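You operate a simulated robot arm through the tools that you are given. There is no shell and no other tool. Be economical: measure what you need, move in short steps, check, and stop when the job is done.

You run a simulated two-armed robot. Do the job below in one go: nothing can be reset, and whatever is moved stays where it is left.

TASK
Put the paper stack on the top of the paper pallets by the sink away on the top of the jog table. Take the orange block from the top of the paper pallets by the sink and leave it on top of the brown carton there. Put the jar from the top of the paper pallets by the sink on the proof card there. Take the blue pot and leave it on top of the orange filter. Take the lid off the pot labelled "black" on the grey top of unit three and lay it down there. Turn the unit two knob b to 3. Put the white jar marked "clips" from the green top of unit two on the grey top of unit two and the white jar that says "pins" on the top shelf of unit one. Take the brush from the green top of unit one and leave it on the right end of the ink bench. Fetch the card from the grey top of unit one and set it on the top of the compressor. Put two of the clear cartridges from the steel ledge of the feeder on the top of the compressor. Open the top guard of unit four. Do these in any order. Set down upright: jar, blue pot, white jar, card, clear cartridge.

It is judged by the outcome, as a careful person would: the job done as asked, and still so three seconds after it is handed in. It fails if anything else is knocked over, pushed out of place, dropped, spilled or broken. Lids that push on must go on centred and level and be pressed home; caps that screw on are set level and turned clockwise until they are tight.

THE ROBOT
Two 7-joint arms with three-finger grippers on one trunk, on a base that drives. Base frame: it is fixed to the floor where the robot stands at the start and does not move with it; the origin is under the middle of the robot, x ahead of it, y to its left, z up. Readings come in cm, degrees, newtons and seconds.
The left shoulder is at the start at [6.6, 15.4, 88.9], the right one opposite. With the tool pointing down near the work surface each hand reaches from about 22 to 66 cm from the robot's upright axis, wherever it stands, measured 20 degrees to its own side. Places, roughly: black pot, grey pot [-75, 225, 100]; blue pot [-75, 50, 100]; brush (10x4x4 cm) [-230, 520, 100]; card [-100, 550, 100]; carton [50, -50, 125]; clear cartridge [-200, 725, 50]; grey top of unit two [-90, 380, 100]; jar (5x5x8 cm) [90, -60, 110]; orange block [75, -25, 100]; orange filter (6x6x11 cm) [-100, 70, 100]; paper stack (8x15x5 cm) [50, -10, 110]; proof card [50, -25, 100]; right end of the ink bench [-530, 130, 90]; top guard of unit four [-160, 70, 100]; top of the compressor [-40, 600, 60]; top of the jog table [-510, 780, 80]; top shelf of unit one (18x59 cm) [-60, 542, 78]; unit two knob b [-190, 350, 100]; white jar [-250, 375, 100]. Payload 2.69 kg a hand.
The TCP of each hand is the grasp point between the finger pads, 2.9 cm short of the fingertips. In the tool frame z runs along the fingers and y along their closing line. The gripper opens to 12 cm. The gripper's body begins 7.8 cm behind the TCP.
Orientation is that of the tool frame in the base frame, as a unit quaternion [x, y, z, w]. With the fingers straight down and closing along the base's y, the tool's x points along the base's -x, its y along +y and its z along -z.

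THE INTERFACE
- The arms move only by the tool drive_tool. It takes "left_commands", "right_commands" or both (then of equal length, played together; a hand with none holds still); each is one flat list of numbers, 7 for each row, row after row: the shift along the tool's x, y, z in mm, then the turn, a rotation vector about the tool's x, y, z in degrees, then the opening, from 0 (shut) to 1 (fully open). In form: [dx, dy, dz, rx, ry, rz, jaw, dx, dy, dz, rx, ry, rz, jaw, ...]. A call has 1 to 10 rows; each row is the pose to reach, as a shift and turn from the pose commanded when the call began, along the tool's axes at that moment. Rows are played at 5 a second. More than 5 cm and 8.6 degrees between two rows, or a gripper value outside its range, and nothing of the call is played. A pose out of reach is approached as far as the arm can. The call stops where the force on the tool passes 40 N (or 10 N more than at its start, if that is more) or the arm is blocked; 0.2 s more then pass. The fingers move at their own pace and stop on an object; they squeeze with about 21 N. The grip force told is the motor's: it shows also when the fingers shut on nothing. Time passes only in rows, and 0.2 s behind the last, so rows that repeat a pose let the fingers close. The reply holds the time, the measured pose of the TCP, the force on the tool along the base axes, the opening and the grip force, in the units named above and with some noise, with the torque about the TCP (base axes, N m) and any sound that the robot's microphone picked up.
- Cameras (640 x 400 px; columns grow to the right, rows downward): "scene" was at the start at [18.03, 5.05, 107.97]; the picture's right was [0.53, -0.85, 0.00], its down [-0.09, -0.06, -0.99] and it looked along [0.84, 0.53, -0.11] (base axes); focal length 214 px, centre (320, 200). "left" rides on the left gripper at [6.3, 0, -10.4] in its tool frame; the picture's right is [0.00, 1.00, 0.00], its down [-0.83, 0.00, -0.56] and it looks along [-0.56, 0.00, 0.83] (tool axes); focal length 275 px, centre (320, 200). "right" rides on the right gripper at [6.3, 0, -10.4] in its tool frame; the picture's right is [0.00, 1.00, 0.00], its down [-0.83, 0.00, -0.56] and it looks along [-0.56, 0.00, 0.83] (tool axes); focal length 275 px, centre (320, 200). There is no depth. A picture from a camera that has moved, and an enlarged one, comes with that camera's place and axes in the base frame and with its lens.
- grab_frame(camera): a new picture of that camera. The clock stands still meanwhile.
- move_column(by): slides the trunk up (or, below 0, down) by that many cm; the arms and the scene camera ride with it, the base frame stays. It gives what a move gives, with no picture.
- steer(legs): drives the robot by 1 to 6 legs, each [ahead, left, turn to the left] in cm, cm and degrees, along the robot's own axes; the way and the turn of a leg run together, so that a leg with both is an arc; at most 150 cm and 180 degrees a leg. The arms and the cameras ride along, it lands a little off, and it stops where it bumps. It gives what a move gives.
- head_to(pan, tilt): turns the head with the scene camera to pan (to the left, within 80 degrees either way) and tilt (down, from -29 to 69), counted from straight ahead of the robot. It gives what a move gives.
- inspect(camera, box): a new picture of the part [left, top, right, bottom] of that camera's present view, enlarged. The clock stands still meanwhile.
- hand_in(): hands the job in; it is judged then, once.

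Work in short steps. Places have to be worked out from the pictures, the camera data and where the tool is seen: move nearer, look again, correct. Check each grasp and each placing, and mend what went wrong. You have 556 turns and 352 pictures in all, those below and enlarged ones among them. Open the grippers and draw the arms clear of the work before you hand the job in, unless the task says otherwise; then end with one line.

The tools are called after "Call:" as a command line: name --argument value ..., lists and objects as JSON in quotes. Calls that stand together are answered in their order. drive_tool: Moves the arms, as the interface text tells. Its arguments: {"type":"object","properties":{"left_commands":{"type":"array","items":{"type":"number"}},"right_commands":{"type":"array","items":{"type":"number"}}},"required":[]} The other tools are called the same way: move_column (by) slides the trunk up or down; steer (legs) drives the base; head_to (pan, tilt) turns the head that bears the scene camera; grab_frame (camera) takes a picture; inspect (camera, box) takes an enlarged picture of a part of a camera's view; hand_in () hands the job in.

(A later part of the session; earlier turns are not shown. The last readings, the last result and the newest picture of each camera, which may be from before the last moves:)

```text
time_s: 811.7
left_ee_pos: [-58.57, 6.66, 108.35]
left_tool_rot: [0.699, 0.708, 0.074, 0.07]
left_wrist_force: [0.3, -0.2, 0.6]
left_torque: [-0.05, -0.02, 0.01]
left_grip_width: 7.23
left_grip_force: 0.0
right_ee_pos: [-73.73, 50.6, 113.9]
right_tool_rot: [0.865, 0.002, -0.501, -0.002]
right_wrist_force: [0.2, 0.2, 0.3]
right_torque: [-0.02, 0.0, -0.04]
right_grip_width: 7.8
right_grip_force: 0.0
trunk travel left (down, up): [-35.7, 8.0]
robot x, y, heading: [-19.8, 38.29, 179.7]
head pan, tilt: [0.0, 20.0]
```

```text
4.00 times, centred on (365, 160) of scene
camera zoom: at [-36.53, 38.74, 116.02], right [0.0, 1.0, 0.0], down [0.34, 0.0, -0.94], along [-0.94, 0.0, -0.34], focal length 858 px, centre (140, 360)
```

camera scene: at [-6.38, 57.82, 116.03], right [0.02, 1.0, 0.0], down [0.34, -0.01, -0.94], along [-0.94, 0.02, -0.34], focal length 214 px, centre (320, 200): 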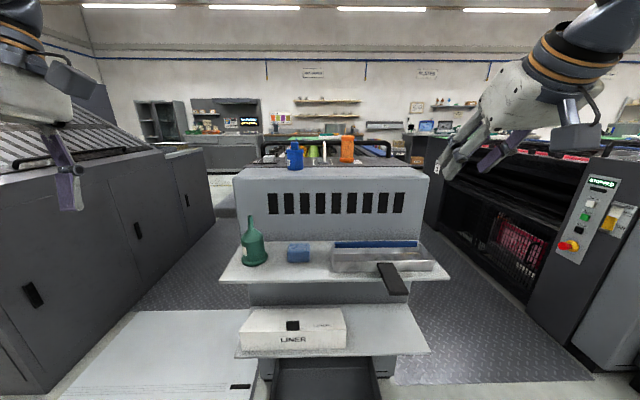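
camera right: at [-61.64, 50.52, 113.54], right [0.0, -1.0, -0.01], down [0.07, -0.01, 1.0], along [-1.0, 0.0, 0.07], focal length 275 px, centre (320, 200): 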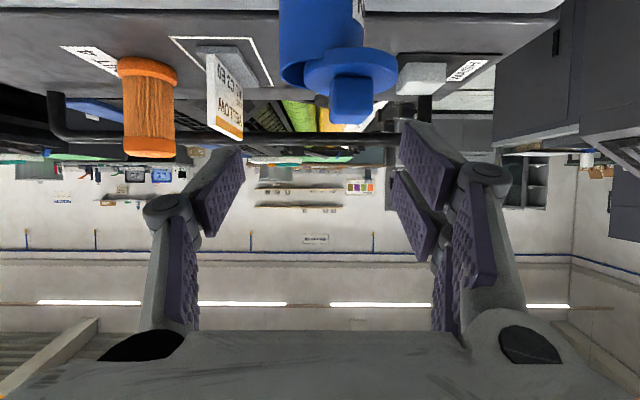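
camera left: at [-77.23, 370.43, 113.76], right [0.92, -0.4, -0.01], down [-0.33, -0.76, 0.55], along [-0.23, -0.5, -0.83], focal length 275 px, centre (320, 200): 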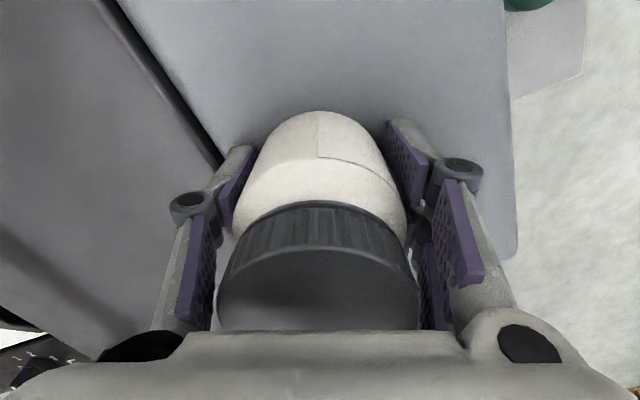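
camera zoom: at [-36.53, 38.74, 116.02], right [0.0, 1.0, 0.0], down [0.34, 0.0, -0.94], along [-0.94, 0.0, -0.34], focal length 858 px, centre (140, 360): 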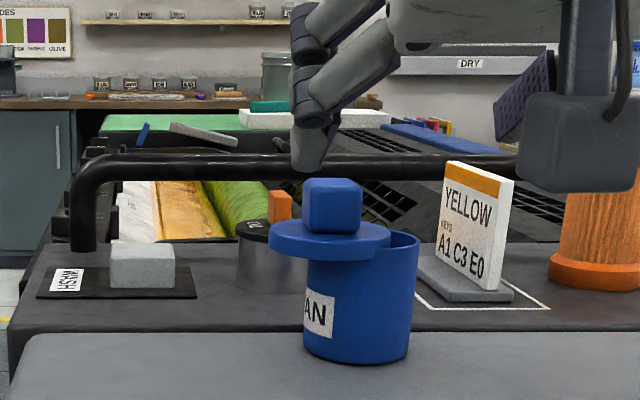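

The lid rests level but 2 cm off to -y. I grip its knob again to re-seat it properly: align laterally first.

Call:
drive_tool --right_commands '[0, 22, 0, 0, 0, 0, 0.45, 5, 22, 27, 0, 0, 0, 0.45]'

Call:
grab_frame --camera "right"

```text
time_s: 812.3
left_ee_pos: [-58.56, 6.74, 108.37]
left_tool_rot: [0.699, 0.707, 0.075, 0.071]
left_wrist_force: [-0.1, -0.6, -1.0]
left_torque: [0.0, -0.02, -0.01]
left_grip_width: 7.19
left_grip_force: 0.1
right_ee_pos: [-75.93, 48.44, 112.03]
right_tool_rot: [0.865, 0.002, -0.502, -0.003]
right_wrist_force: [-0.6, -0.2, -0.5]
right_torque: [-0.01, 0.0, 0.0]
right_grip_width: 5.4
right_grip_force: 0.1
trunk travel left (down, up): [-35.7, 8.0]
robot x, y, heading: [-19.56, 38.35, 180.0]
head pan, tilt: [0.0, 20.0]
```

```text
104 pictures are left
camera right: at [-63.76, 48.34, 111.75], right [0.0, -1.0, -0.01], down [0.07, -0.01, 1.0], along [-1.0, 0.0, 0.07], focal length 275 px, centre (320, 200)
```

right: 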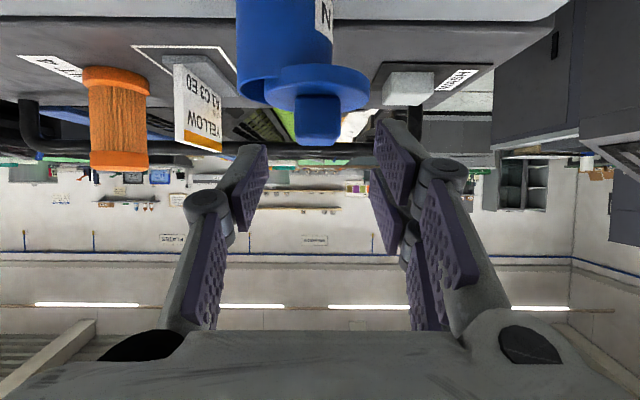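

Knob centred laterally; its centre is ≈(-81.7,48.4,108). Advance 5.5 cm and close.

Call:
drive_tool --right_commands '[-1, 0, 28, 0, 0, 0, 0.45, -2, 0, 54, 0, 0, 0, 0.45, -2, 0, 54, 0, 0, 0, 0.3, -2, 0, 54, 0, 0, 0, 0.2, -2, 0, 54, 0, 0, 0, 0.15, -2, 0, 54, 0, 0, 0, 0.15]'

Call:
inspect --camera "right" --box '[220, 0, 420, 180]'

Call:
inspect --camera "scene" --box '[310, 110, 420, 210]'

```text
time_s: 813.7
left_ee_pos: [-58.56, 6.64, 108.34]
left_tool_rot: [0.697, 0.709, 0.074, 0.071]
left_wrist_force: [-0.3, -0.2, -0.6]
left_torque: [-0.02, 0.0, -0.01]
left_grip_width: 7.2
left_grip_force: 0.1
right_ee_pos: [-80.51, 48.25, 109.61]
right_tool_rot: [0.866, 0.001, -0.501, -0.003]
right_wrist_force: [-0.3, -0.2, 1.0]
right_torque: [0.02, 0.04, 0.01]
right_grip_width: 4.45
right_grip_force: 21.2
trunk travel left (down, up): [-35.7, 8.0]
robot x, y, heading: [-19.81, 38.35, 179.8]
head pan, tilt: [0.0, 20.0]
```

```text
2.22 times, centred on (320, 90) of right
camera zoom: at [-68.49, 48.31, 109.27], right [0.0, -1.0, -0.01], down [0.07, -0.01, 1.0], along [-1.0, 0.0, 0.07], focal length 612 px, centre (320, 444)
```

zoom: 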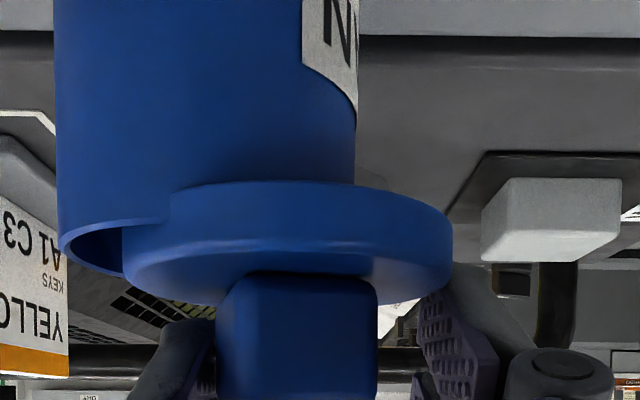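

```text
4.00 times, centred on (365, 160) of scene
camera zoom: at [-36.52, 38.73, 116.03], right [0.0, 1.0, 0.0], down [0.34, 0.0, -0.94], along [-0.94, 0.0, -0.34], focal length 858 px, centre (140, 360)
```

zoom: 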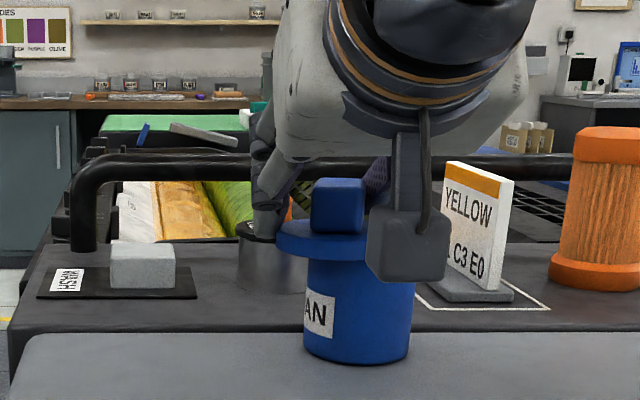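

The -y finger caught the lid rim again; fingertips need to be ~1 cm higher. Open, rise, close.

Call:
drive_tool --right_commands '[0, 0, 0, 0, 0, 0, 0.45, -9, -2, -5, 0, 0, 0, 0.45, -9, -2, -5, 0, 0, 0, 0.45, -9, -2, -5, 0, 0, 0, 0.25, -9, -2, -5, 0, 0, 0, 0.15, -9, -2, -5, 0, 0, 0, 0.15]'

Call:
inspect --camera "right" --box '[220, 0, 420, 180]'

```text
time_s: 815.1
left_ee_pos: [-58.54, 6.7, 108.44]
left_tool_rot: [0.698, 0.709, 0.074, 0.071]
left_wrist_force: [0.3, -0.4, -0.2]
left_torque: [-0.03, -0.02, 0.0]
left_grip_width: 7.2
left_grip_force: 0.0
right_ee_pos: [-80.61, 48.49, 110.56]
right_tool_rot: [0.866, 0.002, -0.5, -0.002]
right_wrist_force: [0.3, -0.6, 0.7]
right_torque: [-0.04, 0.05, 0.04]
right_grip_width: 2.49
right_grip_force: 21.5
trunk travel left (down, up): [-35.7, 8.0]
robot x, y, heading: [-19.3, 38.38, 179.7]
head pan, tilt: [0.0, 20.0]
```

```text
2.22 times, centred on (320, 90) of right
camera zoom: at [-68.49, 48.45, 110.29], right [0.0, -1.0, -0.01], down [0.07, -0.01, 1.0], along [-1.0, 0.0, 0.07], focal length 612 px, centre (320, 444)
```

zoom: 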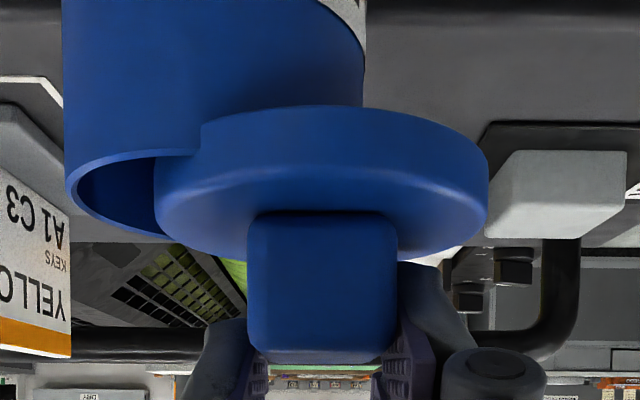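

Knob held. Lift 1 cm, move +2.05 cm in y, and check alignment over the pot.

Call:
drive_tool --right_commands '[-5, 0, -3, 0, 0, 0, 0, -13, 0, -7, 0, 0, 0, 0, -13, -10, -7, 0, 0, 0, 0, -13, -20, -7, 0, 0, 0, 0]'

Call:
inspect --camera "right" --box '[220, 0, 420, 180]'

Call:
inspect --camera "scene" --box '[310, 110, 420, 210]'

```text
time_s: 816.1
left_ee_pos: [-58.54, 6.75, 108.49]
left_tool_rot: [0.698, 0.708, 0.075, 0.071]
left_wrist_force: [-0.1, 0.4, -0.3]
left_torque: [0.03, 0.03, 0.03]
left_grip_width: 7.22
left_grip_force: 0.1
right_ee_pos: [-80.56, 50.53, 112.08]
right_tool_rot: [0.865, 0.003, -0.501, -0.002]
right_wrist_force: [0.6, -0.2, -0.1]
right_torque: [-0.01, 0.01, 0.0]
right_grip_width: 2.47
right_grip_force: 21.0
trunk travel left (down, up): [-35.7, 8.0]
robot x, y, heading: [-19.91, 38.4, 180.1]
head pan, tilt: [0.0, 20.0]
```

```text
2.22 times, centred on (320, 90) of right
camera zoom: at [-68.53, 50.42, 111.75], right [0.0, -1.0, -0.01], down [0.07, -0.01, 1.0], along [-1.0, 0.0, 0.07], focal length 612 px, centre (320, 444)
```

zoom: 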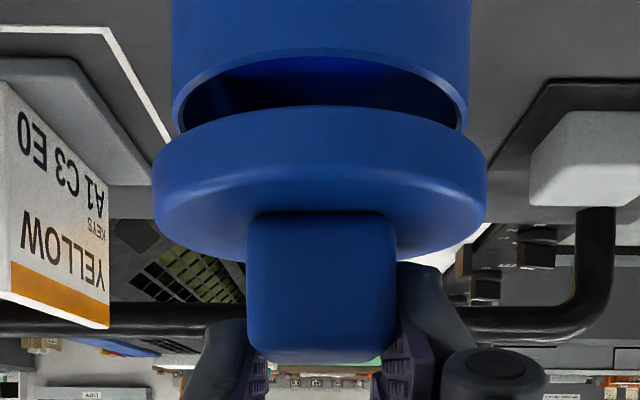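

```text
4.00 times, centred on (365, 160) of scene
camera zoom: at [-36.52, 38.74, 116.03], right [0.0, 1.0, 0.0], down [0.34, 0.0, -0.94], along [-0.94, 0.0, -0.34], focal length 858 px, centre (140, 360)
```

zoom: 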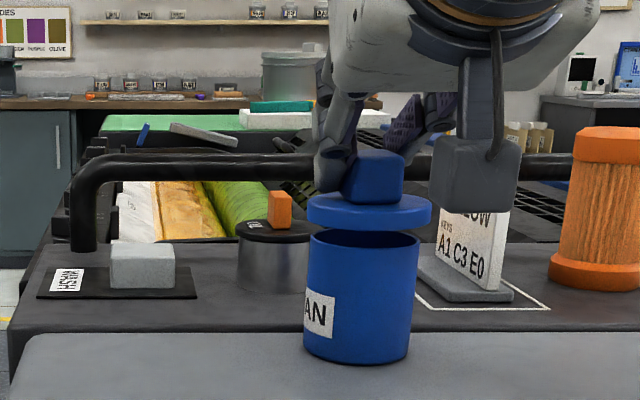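

Laterally aligned; by scale the lid is ~3 mm too near in x. Correct and lower it onto the pot, pressing until it seats.

Call:
drive_tool --right_commands '[-2, 0, 3, 0, 0, 0, 0, 3, 0, 5, 0, 0, 0, 0, 7, 0, 8, 0, 0, 0, 0, 11, 0, 10, 0, 0, 0, 0, 13, 0, 11, 0, 0, 0, 0, 16, 0, 13, 0, 0, 0, 0, 18, 0, 14, 0, 0, 0, 0]'

Call:
inspect --camera "right" --box '[220, 0, 420, 180]'

Call:
inspect --camera "scene" --box '[310, 110, 420, 210]'

```text
time_s: 817.7
left_ee_pos: [-58.4, 6.62, 108.55]
left_tool_rot: [0.698, 0.708, 0.075, 0.07]
left_wrist_force: [0.1, -0.2, -0.3]
left_torque: [0.01, 0.04, -0.01]
left_grip_width: 7.2
left_grip_force: 0.0
right_ee_pos: [-80.84, 50.47, 110.27]
right_tool_rot: [0.863, 0.001, -0.505, -0.002]
right_wrist_force: [-6.8, -1.5, 30.0]
right_torque: [-0.36, 0.62, -0.04]
right_grip_width: 2.49
right_grip_force: 21.2
trunk travel left (down, up): [-35.7, 8.0]
robot x, y, heading: [-19.68, 38.71, 179.8]
head pan, tilt: [0.0, 20.0]
```

```text
2.22 times, centred on (320, 90) of right
camera zoom: at [-68.73, 50.42, 109.91], right [0.0, -1.0, -0.01], down [0.08, -0.01, 1.0], along [-1.0, 0.0, 0.08], focal length 612 px, centre (320, 444)
```

zoom: 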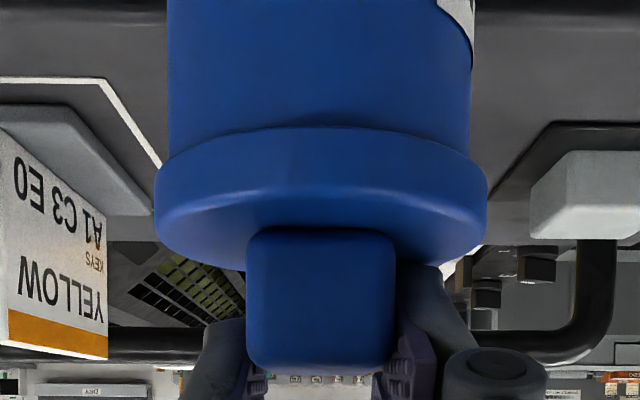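

```text
4.00 times, centred on (365, 160) of scene
camera zoom: at [-36.37, 38.67, 116.09], right [0.0, 1.0, 0.0], down [0.34, 0.0, -0.94], along [-0.94, 0.0, -0.34], focal length 858 px, centre (140, 360)
```

zoom: 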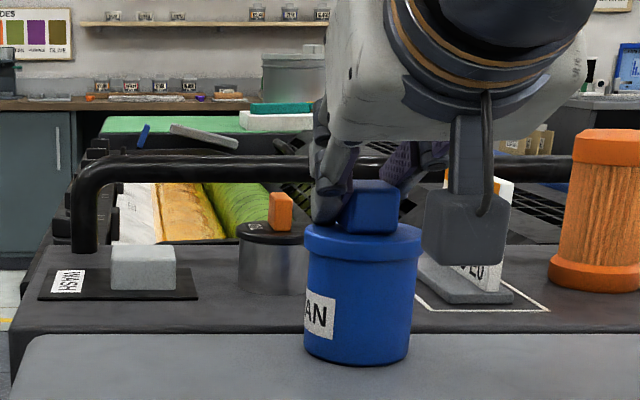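

Seated at 30 N but no snap; press harder.

Call:
drive_tool --right_commands '[2, 0, 1, 0, 0, 0, 0, 4, 0, 2, 0, 0, 0, 0, 6, 0, 3, 0, 0, 0, 0, 8, 0, 5, 0, 0, 0, 0]'

```text
time_s: 818.1
left_ee_pos: [-58.48, 6.76, 108.44]
left_tool_rot: [0.698, 0.708, 0.074, 0.071]
left_wrist_force: [0.2, -0.3, 0.1]
left_torque: [-0.02, -0.04, -0.04]
left_grip_width: 7.2
left_grip_force: 0.1
right_ee_pos: [-80.96, 50.41, 110.33]
right_tool_rot: [0.862, 0.001, -0.508, -0.001]
right_wrist_force: [1.7, -1.6, 11.9]
right_torque: [-0.27, -0.16, 0.09]
right_grip_width: 2.49
right_grip_force: 21.2
trunk travel left (down, up): [-35.7, 8.0]
robot x, y, heading: [-19.57, 38.25, 179.9]
head pan, tilt: [0.0, 20.0]
stopped in row 2 (right hand): the force on the tool passed its limit at 42 N (the readings are from after the stop); the commanded pose is now the measured one
```

Test the seat: lift 1 cm by the knob and see whether the pot comes along.

Call:
drive_tool --right_commands '[-3, 0, -2, 0, 0, 0, 0, -7, 0, -4, 0, 0, 0, 0, -10, 0, -6, 0, 0, 0, 0]'

Call:
inspect --camera "scene" --box '[310, 110, 420, 210]'

```text
time_s: 818.9
left_ee_pos: [-58.55, 6.54, 108.39]
left_tool_rot: [0.698, 0.709, 0.074, 0.071]
left_wrist_force: [-0.1, 0.4, -0.7]
left_torque: [0.05, 0.03, -0.01]
left_grip_width: 7.22
left_grip_force: 0.0
right_ee_pos: [-81.0, 50.53, 111.27]
right_tool_rot: [0.863, 0.0, -0.505, -0.002]
right_wrist_force: [0.2, 1.5, 0.1]
right_torque: [0.03, -0.01, 0.02]
right_grip_width: 2.45
right_grip_force: 20.6
trunk travel left (down, up): [-35.7, 8.0]
robot x, y, heading: [-20.05, 38.51, 179.8]
head pan, tilt: [0.0, 20.0]
```

```text
4.00 times, centred on (365, 160) of scene
camera zoom: at [-36.54, 38.73, 116.02], right [0.0, 1.0, 0.0], down [0.34, 0.0, -0.94], along [-0.94, 0.0, -0.34], focal length 858 px, centre (140, 360)
```

zoom: 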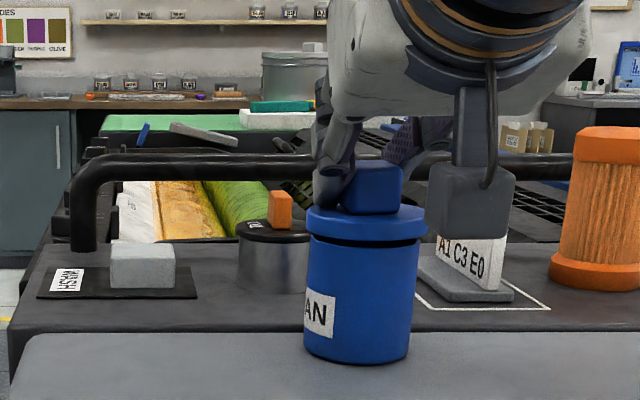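

The lid sits at the same height as originally but isn't latched. I lower it again and press with a stepwise higher force.

Call:
drive_tool --right_commands '[4, 0, 3, 0, 0, 0, 0, 8, 0, 5, 0, 0, 0, 0, 10, 0, 6, 0, 0, 0, 0, 12, 0, 7, 0, 0, 0, 0, 13, 0, 8, 0, 0, 0, 0]'

```text
time_s: 820.1
left_ee_pos: [-58.4, 6.64, 108.56]
left_tool_rot: [0.698, 0.709, 0.073, 0.07]
left_wrist_force: [0.4, -0.1, 0.1]
left_torque: [0.0, 0.0, 0.01]
left_grip_width: 7.2
left_grip_force: 0.2
right_ee_pos: [-80.96, 50.4, 110.33]
right_tool_rot: [0.861, 0.0, -0.509, -0.001]
right_wrist_force: [-8.2, 1.1, 30.4]
right_torque: [-0.61, 0.37, -0.1]
right_grip_width: 2.47
right_grip_force: 21.3
trunk travel left (down, up): [-35.7, 8.0]
robot x, y, heading: [-19.76, 38.38, 179.8]
head pan, tilt: [0.0, 20.0]
```

The reaction pushes toward -x (−8 N): the lid wants to shift that way. Ease up, shift 3 mm to -x, press again.

Call:
drive_tool --right_commands '[-3, 0, -2, 0, 0, 0, 0, -5, 0, 1, 0, 0, 0, 0, -1, 0, 3, 0, 0, 0, 0, 1, 0, 4, 0, 0, 0, 0, 2, 0, 5, 0, 0, 0, 0]'

```text
time_s: 821.1
left_ee_pos: [-58.46, 6.69, 108.49]
left_tool_rot: [0.699, 0.708, 0.075, 0.07]
left_wrist_force: [0.1, -0.7, 0.1]
left_torque: [-0.03, -0.03, -0.02]
left_grip_width: 7.21
left_grip_force: 0.1
right_ee_pos: [-81.31, 50.42, 110.3]
right_tool_rot: [0.858, 0.001, -0.513, 0.002]
right_wrist_force: [-1.2, -2.2, 16.1]
right_torque: [-0.43, -0.13, -0.03]
right_grip_width: 2.49
right_grip_force: 20.6
trunk travel left (down, up): [-35.7, 8.0]
robot x, y, heading: [-19.85, 38.63, 179.6]
head pan, tilt: [0.0, 20.0]
stopped in row 5 (right hand): the force on the tool passed its limit at 43 N (the readings are from after the stop); the commanded pose is now the measured one
```

The hand has sagged ~1.8° in pitch, tilting the lid. Level it and press again.

Call:
drive_tool --right_commands '[-3, 0, -2, 0, 1, 0, 0, -3, 0, -2, 0, 2, 0, 0, 0, 0, 0, 0, 2.5, 0, 0, 2, 0, 1, 0, 3, 0, 0, 4, 0, 2, 0, 3, 0, 0, 5, 0, 3, 0, 3, 0, 0]'

Call:
inspect --camera "right" --box '[220, 0, 420, 180]'

```text
time_s: 822.3
left_ee_pos: [-58.4, 6.66, 108.42]
left_tool_rot: [0.699, 0.708, 0.075, 0.071]
left_wrist_force: [-0.3, 1.1, 0.1]
left_torque: [0.03, 0.03, 0.02]
left_grip_width: 7.2
left_grip_force: 0.1
right_ee_pos: [-81.36, 50.52, 110.29]
right_tool_rot: [0.869, 0.001, -0.495, 0.002]
right_wrist_force: [1.9, -1.6, 8.9]
right_torque: [-0.14, 0.09, 0.02]
right_grip_width: 2.42
right_grip_force: 20.7
trunk travel left (down, up): [-35.7, 8.0]
robot x, y, heading: [-19.84, 38.57, 179.4]
head pan, tilt: [0.0, 20.0]
stopped in row 5 (right hand): the force on the tool passed its limit at 42 N (the readings are from after the stop); the commanded pose is now the measured one
```

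```text
2.22 times, centred on (320, 90) of right
camera zoom: at [-69.21, 50.44, 110.22], right [0.0, -1.0, 0.0], down [0.05, 0.0, 1.0], along [-1.0, -0.01, 0.05], focal length 612 px, centre (320, 444)
```

zoom: 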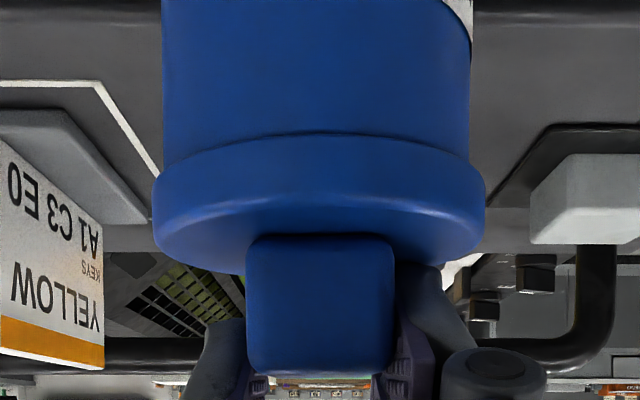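

Centred and level. I press with a short brisk push to get more force.

Call:
drive_tool --right_commands '[-5, 0, -3, 0, 0, 0, 0, -5, 0, -3, 0, 0, 0, 0, 14, 0, 9, 0, 0, 0, 0]'

```text
time_s: 823.1
left_ee_pos: [-58.51, 6.65, 108.46]
left_tool_rot: [0.698, 0.709, 0.074, 0.07]
left_wrist_force: [-0.3, -0.1, -0.3]
left_torque: [-0.02, -0.02, 0.01]
left_grip_width: 7.2
left_grip_force: 0.0
right_ee_pos: [-81.47, 50.43, 110.39]
right_tool_rot: [0.862, -0.002, -0.507, 0.004]
right_wrist_force: [4.1, -0.4, 15.0]
right_torque: [-0.31, -0.06, 0.11]
right_grip_width: 2.44
right_grip_force: 21.0
trunk travel left (down, up): [-35.7, 8.0]
robot x, y, heading: [-20.1, 38.89, 179.6]
head pan, tilt: [0.0, 20.0]
stopped in row 3 (right hand): the force on the tool passed its limit at 49 N (the readings are from after the stop); the commanded pose is now the measured one
```

No latch yet. I'll release very slowly and then push from straight above with closed fingertips. Slow opening first.

Call:
drive_tool --right_commands '[-2, 0, -1, 0, 0, 0, 0.15, -2, 0, -1, 0, 0, 0, 0.2, -2, 0, -1, 0, 0, 0, 0.23, -2, 0, -1, 0, 0, 0, 0.26, -2, 0, -1, 0, 0, 0, 0.29, -2, 0, -1, 0, 0, 0, 0.32, -2, 0, -1, 0, 0, 0, 0.32]'

Call:
inspect --camera "right" --box '[220, 0, 420, 180]'

```text
time_s: 824.7
left_ee_pos: [-58.43, 6.71, 108.54]
left_tool_rot: [0.698, 0.709, 0.074, 0.071]
left_wrist_force: [0.1, 0.3, 0.5]
left_torque: [0.0, 0.01, 0.01]
left_grip_width: 7.21
left_grip_force: 0.1
right_ee_pos: [-81.51, 50.56, 110.21]
right_tool_rot: [0.863, -0.002, -0.506, 0.003]
right_wrist_force: [-5.3, 2.8, 14.8]
right_torque: [-0.23, 0.33, -0.08]
right_grip_width: 3.95
right_grip_force: 0.1
trunk travel left (down, up): [-35.7, 8.0]
robot x, y, heading: [-20.22, 38.47, 179.7]
head pan, tilt: [0.0, 20.0]
```

```text
2.22 times, centred on (320, 90) of right
camera zoom: at [-69.44, 50.55, 109.8], right [0.0, -1.0, 0.0], down [0.08, 0.0, 1.0], along [-1.0, 0.0, 0.08], focal length 612 px, centre (320, 444)
```

zoom: 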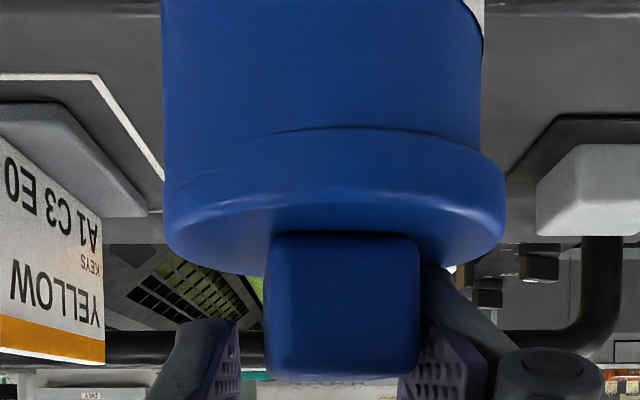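

The -y fingertip was pressing on the lid and dragging it. Raise the hand 1.2 cm first, then open.

Call:
drive_tool --right_commands '[-5, 0, -3, 0, 0, 0, 0.32, -10, 0, -6, 0, 0, 0, 0.32, -26, 0, -15, 0, 0, 0, 0.45, -52, 0, -30, 0, 0, 0, 0.45]'

Call:
inspect --camera "right" --box '[220, 0, 420, 180]'

```text
time_s: 825.7
left_ee_pos: [-58.54, 6.66, 108.39]
left_tool_rot: [0.698, 0.708, 0.074, 0.071]
left_wrist_force: [0.5, 0.0, -0.6]
left_torque: [0.0, 0.02, -0.01]
left_grip_width: 7.19
left_grip_force: 0.0
right_ee_pos: [-81.53, 50.61, 116.07]
right_tool_rot: [0.864, 0.0, -0.503, 0.003]
right_wrist_force: [0.4, -0.3, 0.3]
right_torque: [0.0, -0.02, -0.02]
right_grip_width: 5.38
right_grip_force: 0.0
trunk travel left (down, up): [-35.7, 8.0]
robot x, y, heading: [-19.97, 38.72, 179.5]
head pan, tilt: [0.0, 20.0]
```

```text
2.22 times, centred on (320, 90) of right
camera zoom: at [-69.43, 50.57, 115.75], right [0.0, -1.0, 0.0], down [0.07, 0.0, 1.0], along [-1.0, 0.0, 0.07], focal length 612 px, centre (320, 444)
```

zoom: 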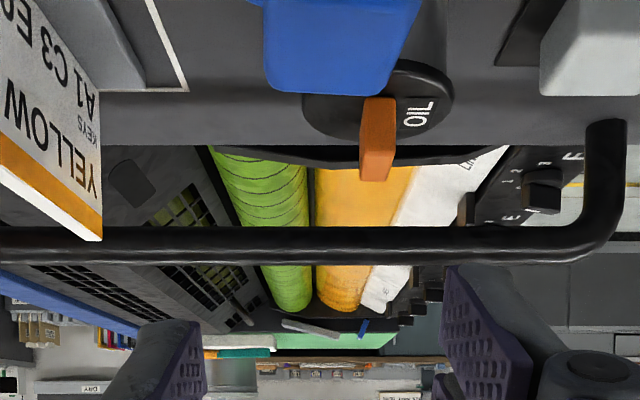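

Call:
inspect --camera "scene" --box '[310, 110, 420, 210]'

```text
4.00 times, centred on (365, 160) of scene
camera zoom: at [-36.52, 38.73, 116.03], right [0.0, 1.0, 0.0], down [0.34, 0.0, -0.94], along [-0.94, 0.0, -0.34], focal length 858 px, centre (140, 360)
```

zoom: 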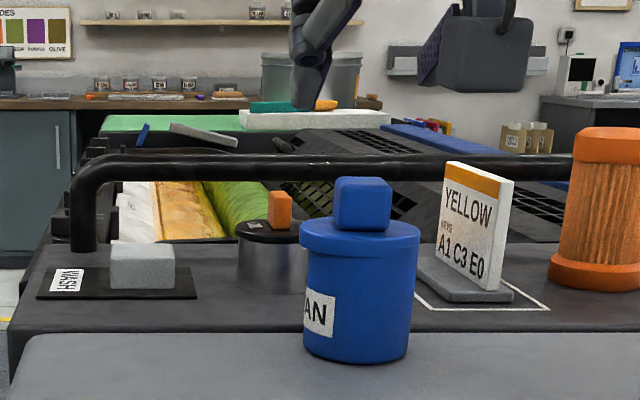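

Lid sits nearly centred. Close the fingers, pitch to ~32°, and push straight down on the knob top.

Call:
drive_tool --right_commands '[0, 0, 0, 0, 7, 0, 0, 0, 0, 0, 0, 14, 0, 0, 0, 0, 0, 0, 21, 0, 0, 0, 2, 0, 0, 28, 0, 0]'

Call:
grab_frame --camera "right"

```text
time_s: 826.7
left_ee_pos: [-58.49, 6.8, 108.47]
left_tool_rot: [0.699, 0.708, 0.075, 0.07]
left_wrist_force: [0.5, 0.4, 0.6]
left_torque: [0.0, 0.01, -0.02]
left_grip_width: 7.21
left_grip_force: 0.1
right_ee_pos: [-79.55, 50.09, 115.19]
right_tool_rot: [0.952, 0.0, -0.307, 0.004]
right_wrist_force: [0.3, 0.1, 0.7]
right_torque: [0.02, -0.01, 0.01]
right_grip_width: 0.02
right_grip_force: 21.5
right hand out of reach, approached as far as the arm can: row 4
trunk travel left (down, up): [-35.7, 8.0]
robot x, y, heading: [-19.7, 38.56, 179.7]
head pan, tilt: [0.0, 20.0]
```

```text
91 pictures are left
camera right: at [-68.53, 50.08, 119.83], right [0.01, -1.0, 0.0], down [-0.35, 0.0, 0.94], along [-0.94, -0.01, -0.35], focal length 275 px, centre (320, 200)
```

right: 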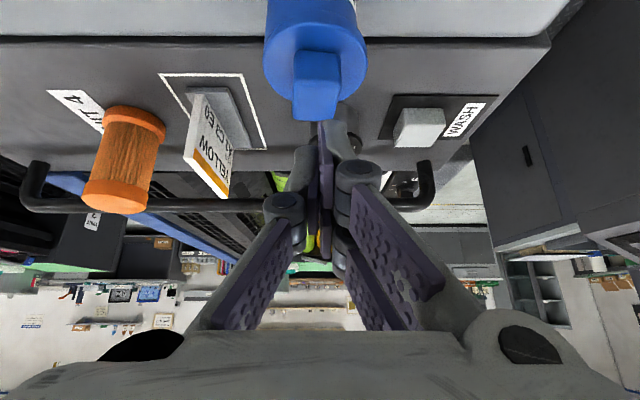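

Tip is above the knob centre. Push straight down.

Call:
drive_tool --right_commands '[6, -2, 8, 0, 0, 0, 0, 12, -2, 16, 0, 0, 0, 0, 17, -2, 23, 0, 0, 0, 0, 20, -2, 28, 0, 0, 0, 0, 26, -2, 36, 0, 0, 0, 0]'

Call:
inspect --camera "scene" --box '[310, 110, 420, 210]'

```text
time_s: 827.9
left_ee_pos: [-58.57, 6.58, 108.49]
left_tool_rot: [0.699, 0.708, 0.074, 0.07]
left_wrist_force: [-0.5, 0.7, -0.5]
left_torque: [0.0, -0.01, -0.02]
left_grip_width: 7.19
left_grip_force: 0.1
right_ee_pos: [-79.68, 50.15, 112.53]
right_tool_rot: [0.947, -0.002, -0.32, 0.006]
right_wrist_force: [5.5, 0.0, 20.3]
right_torque: [-0.11, -0.14, -0.04]
right_grip_width: 0.01
right_grip_force: 21.7
trunk travel left (down, up): [-35.7, 8.0]
robot x, y, heading: [-19.53, 38.39, 179.7]
head pan, tilt: [0.0, 20.0]
stopped in row 5 (right hand): the force on the tool passed its limit at 45 N (the readings are from after the stop); the commanded pose is now the measured one
```

```text
4.00 times, centred on (365, 160) of scene
camera zoom: at [-36.42, 38.72, 116.04], right [0.0, 1.0, 0.0], down [0.34, 0.0, -0.94], along [-0.94, 0.0, -0.34], focal length 858 px, centre (140, 360)
```

zoom: 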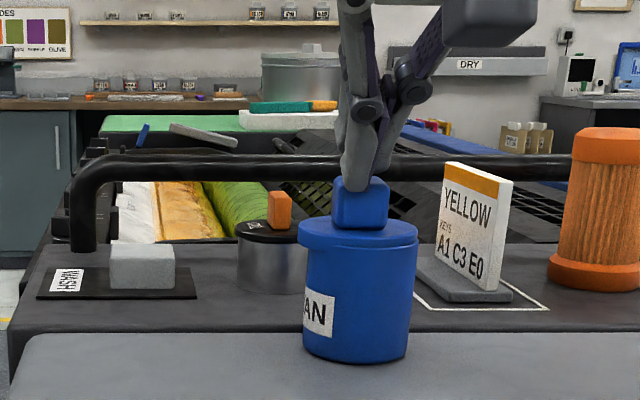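

Pressed at 45 N; the lid is still ~2 mm to -y. I regrip the knob higher (tips clear of the lid) centred on y=50.5 to bring it exactly to the middle.

Call:
drive_tool --right_commands '[-9, 0, -12, 0, 0, 0, 0, -18, 0, -24, 0, 0, 0, 0.4, -18, -3, -24, 0, 0, 0, 0.4, -6, -3, -5, 0, 0, 0, 0.4, 6, -3, 16, 0, 0, 0, 0.4, 6, -3, 16, 0, 0, 0, 0.25, 6, -3, 16, 0, 0, 0, 0.15, 6, -3, 16, 0, 0, 0, 0.15]'

Call:
inspect --camera "right" --box '[220, 0, 420, 180]'

```text
time_s: 829.6
left_ee_pos: [-58.41, 6.66, 108.57]
left_tool_rot: [0.698, 0.709, 0.073, 0.07]
left_wrist_force: [-0.6, 0.0, -0.3]
left_torque: [0.03, -0.03, -0.01]
left_grip_width: 7.18
left_grip_force: 0.2
right_ee_pos: [-80.31, 50.56, 110.67]
right_tool_rot: [0.947, -0.001, -0.32, 0.006]
right_wrist_force: [-3.1, -0.2, 17.2]
right_torque: [-0.18, 0.05, -0.05]
right_grip_width: 2.55
right_grip_force: 21.3
trunk travel left (down, up): [-35.7, 8.0]
robot x, y, heading: [-19.9, 38.64, 179.6]
head pan, tilt: [0.0, 20.0]
```

```text
2.22 times, centred on (320, 90) of right
camera zoom: at [-69.05, 50.59, 115.09], right [0.01, -1.0, 0.01], down [-0.33, 0.01, 0.95], along [-0.95, -0.01, -0.33], focal length 612 px, centre (320, 444)
```

zoom: 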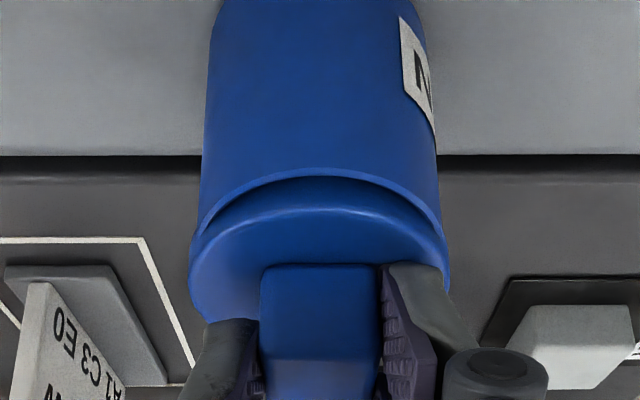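

Now it's clear: the lid sits too far back (-x), the pot's front rim is exposed. Lift 7 mm, move +6.5 mm in x, lower and press.

Call:
drive_tool --right_commands '[-4, 0, -6, 0, 0, 0, 0, 1, 0, -9, 0, 0, 0, 0, 1, 0, -9, 0, 0, 0, 0, 4, 0, -5, 0, 0, 0, 0]'

Call:
inspect --camera "right" --box '[220, 0, 420, 180]'

```text
time_s: 830.6
left_ee_pos: [-58.39, 6.73, 108.37]
left_tool_rot: [0.7, 0.707, 0.074, 0.071]
left_wrist_force: [-0.5, 0.0, 0.3]
left_torque: [-0.02, 0.01, 0.0]
left_grip_width: 7.21
left_grip_force: 0.1
right_ee_pos: [-79.66, 50.42, 110.68]
right_tool_rot: [0.948, -0.001, -0.317, 0.006]
right_wrist_force: [-0.2, -0.8, 7.2]
right_torque: [-0.08, -0.27, -0.02]
right_grip_width: 2.54
right_grip_force: 21.0
trunk travel left (down, up): [-35.7, 8.0]
robot x, y, heading: [-19.78, 38.22, 179.8]
head pan, tilt: [0.0, 20.0]
heard: snap
```

```text
2.22 times, centred on (320, 90) of right
camera zoom: at [-68.43, 50.57, 115.19], right [0.0, -1.0, 0.01], down [-0.33, 0.01, 0.94], along [-0.94, -0.01, -0.33], focal length 612 px, centre (320, 444)
```

zoom: 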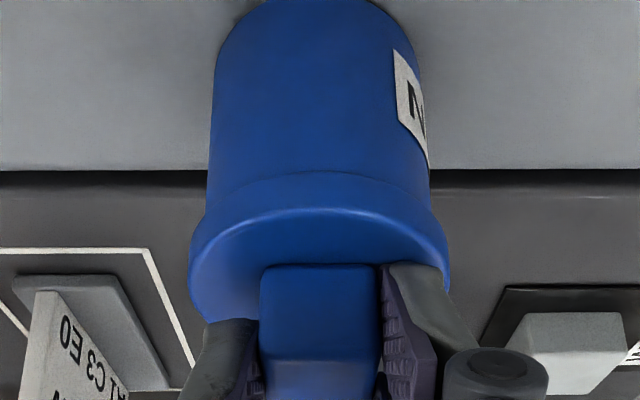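

Snap — the lid latched, symmetric. Press firmly once more, then ease and open slowly.

Call:
drive_tool --right_commands '[2, 0, 2, 0, 0, 0, 0, 3, 0, 4, 0, 0, 0, 0, 3, 0, 4, 0, 0, 0, 0, 0, 0, 0, 0, 0, 0, 0, -1, 0, -1, 0, 0, 0, 0.22, -1, 0, -1, 0, 0, 0, 0.25, -5, 0, -7, 0, 0, 0, 0.3, -12, 0, -16, 0, 0, 0, 0.4]'

Call:
inspect --camera "right" --box '[220, 0, 420, 180]'

```text
time_s: 832.5
left_ee_pos: [-58.57, 6.64, 108.4]
left_tool_rot: [0.698, 0.708, 0.075, 0.07]
left_wrist_force: [-0.3, 0.8, 0.1]
left_torque: [-0.02, 0.0, 0.01]
left_grip_width: 7.22
left_grip_force: 0.1
right_ee_pos: [-79.77, 50.47, 112.41]
right_tool_rot: [0.949, -0.001, -0.315, 0.004]
right_wrist_force: [0.3, 0.0, -0.5]
right_torque: [0.02, -0.01, -0.01]
right_grip_width: 4.8
right_grip_force: 0.1
trunk travel left (down, up): [-35.7, 8.0]
robot x, y, heading: [-19.8, 38.55, 179.7]
head pan, tilt: [0.0, 20.0]
```

```text
2.22 times, centred on (320, 90) of right
camera zoom: at [-68.47, 50.53, 117.02], right [0.0, -1.0, 0.01], down [-0.33, 0.0, 0.94], along [-0.94, -0.01, -0.33], focal length 612 px, centre (320, 444)
```

zoom: 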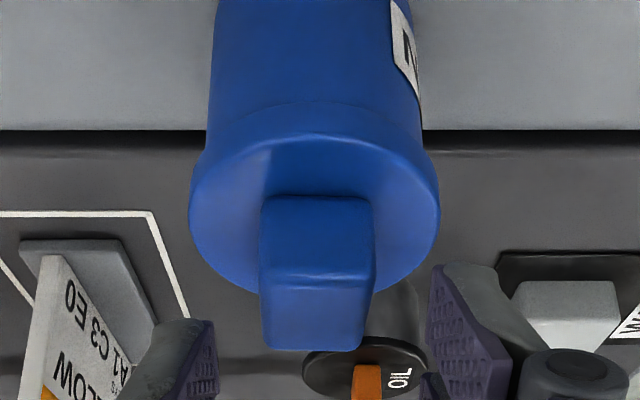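

Lid stays seated. Now retreat, pitch to ~60° and set up to grip the body low.

Call:
drive_tool --right_commands '[0, 0, -45, 0, 0, 0, 0.45, 0, 0, -88, 0, 0, 0, 0.68, 33, 0, -85, 0, -8, 0, 0.68, 57, 0, -55, 0, -16, 0, 0.68, 80, 0, -23, 0, -24, 0, 0.68, 88, 0, -13, 0, -24, 0, 0.68]'

Call:
grab_frame --camera "right"

```text
time_s: 833.9
left_ee_pos: [-58.6, 6.7, 108.46]
left_tool_rot: [0.699, 0.708, 0.075, 0.071]
left_wrist_force: [0.5, -0.1, -0.8]
left_torque: [0.01, 0.03, -0.04]
left_grip_width: 7.22
left_grip_force: 0.1
right_ee_pos: [-71.88, 50.57, 108.36]
right_tool_rot: [0.862, -0.002, -0.506, 0.006]
right_wrist_force: [1.2, 0.0, -0.1]
right_torque: [0.01, 0.01, -0.01]
right_grip_width: 8.15
right_grip_force: 0.1
trunk travel left (down, up): [-35.7, 8.0]
robot x, y, heading: [-19.38, 38.4, 179.4]
head pan, tilt: [0.0, 20.0]
```

```text
86 pictures are left
camera right: at [-59.81, 50.54, 107.85], right [0.0, -1.0, 0.01], down [0.08, 0.01, 1.0], along [-1.0, 0.0, 0.08], focal length 275 px, centre (320, 200)
```

right: 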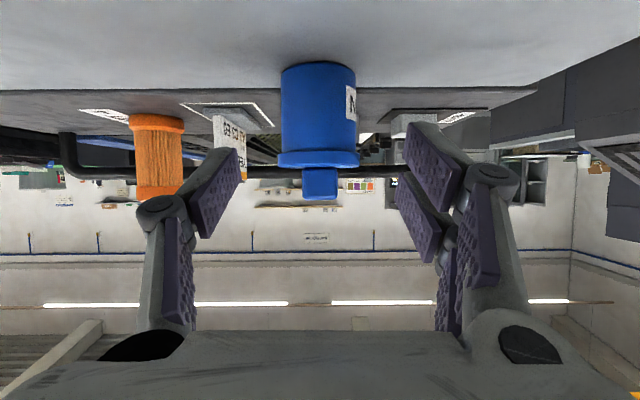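

Centred. Slide in along the fingers to the body.

Call:
drive_tool --right_commands '[1, 0, 35, 0, 0, 0, 0.68, 2, 0, 70, 0, 0, 0, 0.68, 4, 0, 101, 0, 0, 0, 0.68]'

Call:
grab_frame --camera "right"

```text
time_s: 834.6
left_ee_pos: [-58.45, 6.71, 108.42]
left_tool_rot: [0.699, 0.708, 0.074, 0.07]
left_wrist_force: [0.2, 0.1, 0.5]
left_torque: [0.01, -0.01, 0.02]
left_grip_width: 7.22
left_grip_force: 0.1
right_ee_pos: [-80.4, 50.3, 103.23]
right_tool_rot: [0.862, -0.002, -0.507, 0.006]
right_wrist_force: [1.4, -0.5, 5.4]
right_torque: [-0.24, 0.07, 0.02]
right_grip_width: 8.33
right_grip_force: 1.3
trunk travel left (down, up): [-35.7, 8.0]
robot x, y, heading: [-19.94, 38.14, 179.7]
head pan, tilt: [0.0, 20.0]
```

```text
85 pictures are left
camera right: at [-68.37, 50.38, 102.77], right [0.0, -1.0, 0.01], down [0.08, 0.01, 1.0], along [-1.0, 0.0, 0.08], focal length 275 px, centre (320, 200)
```

right: 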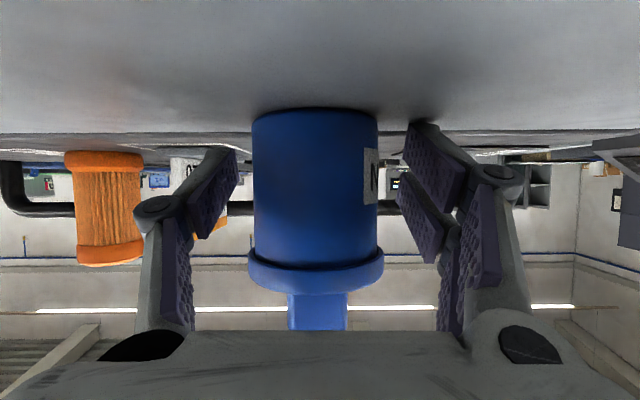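

Good; raise 2 mm and close.

Call:
drive_tool --right_commands '[-2, 0, -1, 0, 0, 0, 0.55, -2, 0, -1, 0, 0, 0, 0.45, -2, 0, -1, 0, 0, 0, 0.35, -2, 0, -1, 0, 0, 0, 0.35]'

Call:
drive_tool --right_commands '[-5, 0, -3, 0, 0, 0, 0.2, -17, 0, -10, 0, 0, 0, 0, -43, 0, -24, 0, 0, 0, 0, -78, 0, -44, 0, 0, 0, 0]'

Call:
grab_frame --camera "right"

```text
time_s: 835.6
left_ee_pos: [-58.46, 6.58, 108.48]
left_tool_rot: [0.699, 0.708, 0.075, 0.07]
left_wrist_force: [0.1, -0.1, -0.3]
left_torque: [0.05, 0.02, 0.01]
left_grip_width: 7.21
left_grip_force: 0.1
right_ee_pos: [-80.38, 50.37, 103.62]
right_tool_rot: [0.862, -0.002, -0.507, 0.005]
right_wrist_force: [1.1, -4.2, 12.9]
right_torque: [-0.57, 0.09, 0.06]
right_grip_width: 5.4
right_grip_force: 21.0
trunk travel left (down, up): [-35.7, 8.0]
robot x, y, heading: [-19.89, 38.52, 179.5]
head pan, tilt: [0.0, 20.0]
```

```text
time_s: 836.6
left_ee_pos: [-58.66, 6.69, 108.41]
left_tool_rot: [0.698, 0.708, 0.074, 0.071]
left_wrist_force: [0.2, -0.9, 0.0]
left_torque: [0.02, 0.0, 0.05]
left_grip_width: 7.19
left_grip_force: 0.1
right_ee_pos: [-80.58, 50.58, 112.29]
right_tool_rot: [0.863, -0.002, -0.506, 0.005]
right_wrist_force: [0.4, -0.1, -5.8]
right_torque: [-0.04, -0.06, 0.0]
right_grip_width: 5.4
right_grip_force: 21.0
trunk travel left (down, up): [-35.7, 8.0]
robot x, y, heading: [-20.0, 38.97, 179.7]
head pan, tilt: [0.0, 20.0]
```

```text
84 pictures are left
camera right: at [-68.43, 50.53, 111.7], right [0.0, -1.0, 0.01], down [0.08, 0.01, 1.0], along [-1.0, 0.0, 0.08], focal length 275 px, centre (320, 200)
```

right: 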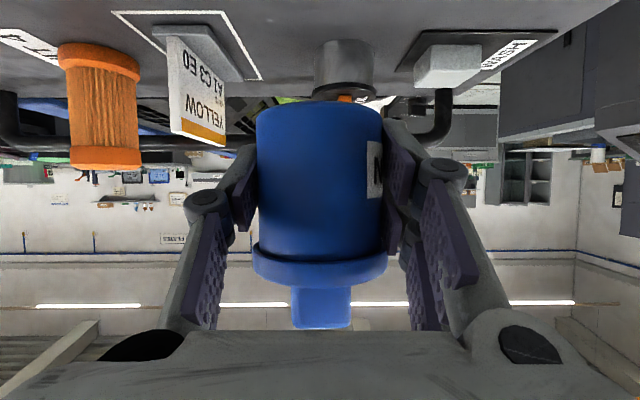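

Pot held without disturbing the lid. Raise and draw it in, then drive round into the gap north of unit four.

Call:
drive_tool --right_commands '[-10, 0, -35, 0, 0, 0, 0, 0, 0, -80, 0, 0, 0, 0, 14, 0, -125, 0, 0, 0, 0]'

Call:
steer --legs '[[-42, 0, 0], [0, -102, 0]]'

Call:
grab_frame --camera "scene"

```text
time_s: 837.5
left_ee_pos: [-58.53, 6.74, 108.44]
left_tool_rot: [0.698, 0.708, 0.074, 0.071]
left_wrist_force: [0.4, 1.2, 0.0]
left_torque: [0.01, -0.01, 0.02]
left_grip_width: 7.19
left_grip_force: 0.0
right_ee_pos: [-68.75, 50.67, 117.2]
right_tool_rot: [0.862, -0.002, -0.507, 0.005]
right_wrist_force: [0.7, -0.4, -5.1]
right_torque: [-0.02, -0.02, 0.0]
right_grip_width: 5.37
right_grip_force: 20.8
trunk travel left (down, up): [-35.7, 8.0]
robot x, y, heading: [-19.6, 38.36, 179.6]
head pan, tilt: [0.0, 20.0]
```

```text
time_s: 847.8
left_ee_pos: [-15.89, 109.2, 108.44]
left_tool_rot: [0.7, 0.707, 0.074, 0.07]
left_wrist_force: [0.3, -0.2, -0.1]
left_torque: [-0.01, 0.0, 0.02]
left_grip_width: 7.21
left_grip_force: 0.0
right_ee_pos: [-25.97, 153.16, 116.95]
right_tool_rot: [0.863, -0.004, -0.506, 0.004]
right_wrist_force: [0.3, -0.7, -5.5]
right_torque: [-0.01, 0.02, -0.02]
right_grip_width: 5.35
right_grip_force: 21.0
trunk travel left (down, up): [-35.7, 8.0]
robot x, y, heading: [23.42, 140.67, 179.2]
head pan, tilt: [0.0, 20.0]
```

```text
83 pictures are left
camera scene: at [6.31, 141.25, 116.02], right [0.01, 1.0, 0.0], down [0.34, 0.0, -0.94], along [-0.94, 0.01, -0.34], focal length 214 px, centre (320, 200)
```

scene: 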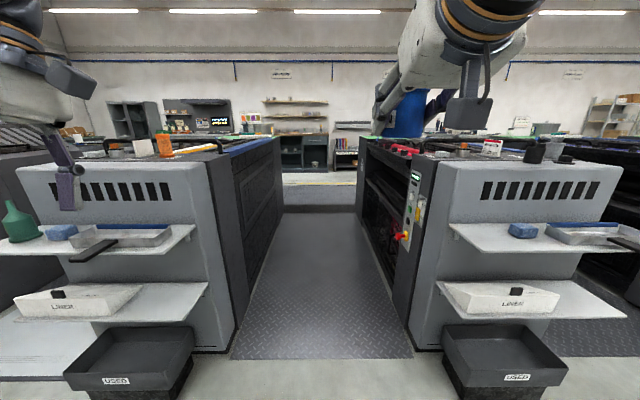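

Gap y 95–191 is clear. Drive in to x≈-89 and turn left to face unit four.

Call:
steer --legs '[[112, 0, 0.8], [0, 0, 90]]'

Call:
head_to --pan 0 --tilt 28

Call:
grab_frame --camera "scene"

```text
time_s: 855.3
left_ee_pos: [-104.06, 93.75, 108.39]
left_tool_rot: [0.475, 0.874, 0.092, 0.034]
left_wrist_force: [-6.3, -2.5, 0.9]
left_torque: [-0.13, 0.24, -0.11]
left_grip_width: 7.66
left_grip_force: 3.5
right_ee_pos: [-135.92, 123.81, 116.78]
right_tool_rot: [0.826, 0.252, -0.482, 0.152]
right_wrist_force: [1.1, -0.2, -5.1]
right_torque: [0.02, 0.01, 0.03]
right_grip_width: 5.35
right_grip_force: 21.4
trunk travel left (down, up): [-35.7, 8.0]
robot x, y, heading: [-88.61, 141.15, -146.5]
head pan, tilt: [0.0, 20.0]
stopped in leg 2: the force on the tool passed its limit at 77 N (the readings are from after the stop); the commanded pose is now the measured one
```

```text
time_s: 856.0
left_ee_pos: [-104.08, 93.79, 108.45]
left_tool_rot: [0.475, 0.875, 0.093, 0.035]
left_wrist_force: [-8.7, -1.2, 1.4]
left_torque: [-0.18, 0.32, -0.17]
left_grip_width: 7.77
left_grip_force: 4.6
right_ee_pos: [-136.04, 123.83, 116.98]
right_tool_rot: [0.825, 0.251, -0.483, 0.153]
right_wrist_force: [0.0, -0.2, -6.0]
right_torque: [0.03, -0.01, 0.02]
right_grip_width: 5.33
right_grip_force: 21.2
trunk travel left (down, up): [-35.7, 8.0]
robot x, y, heading: [-88.42, 141.25, -146.0]
head pan, tilt: [0.0, 28.0]
```

```text
82 pictures are left
camera scene: at [-102.38, 132.27, 114.73], right [-0.55, 0.83, 0.0], down [0.39, 0.26, -0.88], along [-0.73, -0.49, -0.47], focal length 214 px, centre (320, 200)
```

scene: 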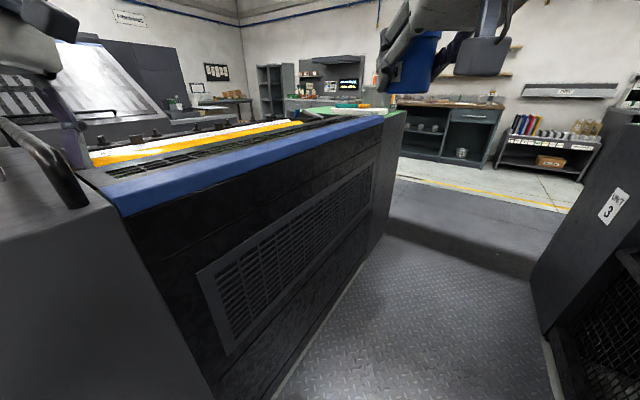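

The left hand bumped the black rail. Turn back 10°, raise and draw in the left hand.

Call:
steer --legs '[[0, 0, -14]]'

Call:
drive_tool --left_commands '[0, 30, -25, 0, 0, 0, 0.6, 0, 60, -50, 0, 0, 0, 0.6, 0, 90, -75, 0, 0, 0, 0.6, 0, 110, -100, 0, 0, 0, 0.6]'

```text
time_s: 857.3
left_ee_pos: [-114.8, 98.89, 108.31]
left_tool_rot: [0.577, 0.81, 0.089, 0.046]
left_wrist_force: [0.6, -0.2, -0.5]
left_torque: [0.03, -0.01, 0.03]
left_grip_width: 7.2
left_grip_force: 0.0
right_ee_pos: [-138.59, 136.01, 117.12]
right_tool_rot: [0.85, 0.147, -0.497, 0.091]
right_wrist_force: [0.5, 0.7, -5.6]
right_torque: [0.02, -0.04, 0.01]
right_grip_width: 5.33
right_grip_force: 20.8
trunk travel left (down, up): [-35.7, 8.0]
robot x, y, heading: [-88.11, 141.06, -160.3]
head pan, tilt: [0.0, 28.0]
```

```text
time_s: 858.3
left_ee_pos: [-114.29, 99.05, 109.12]
left_tool_rot: [0.578, 0.81, 0.089, 0.046]
left_wrist_force: [0.0, 0.3, -0.1]
left_torque: [0.01, 0.0, 0.01]
left_grip_width: 7.2
left_grip_force: 0.1
left hand out of reach, approached as far as the arm can: row 1, 2, 3, 4
right_ee_pos: [-138.76, 135.84, 116.99]
right_tool_rot: [0.85, 0.149, -0.497, 0.093]
right_wrist_force: [-0.1, -0.9, -4.9]
right_torque: [0.01, -0.04, 0.01]
right_grip_width: 5.34
right_grip_force: 20.8
trunk travel left (down, up): [-35.7, 8.0]
robot x, y, heading: [-88.46, 141.1, -160.2]
head pan, tilt: [0.0, 28.0]
```

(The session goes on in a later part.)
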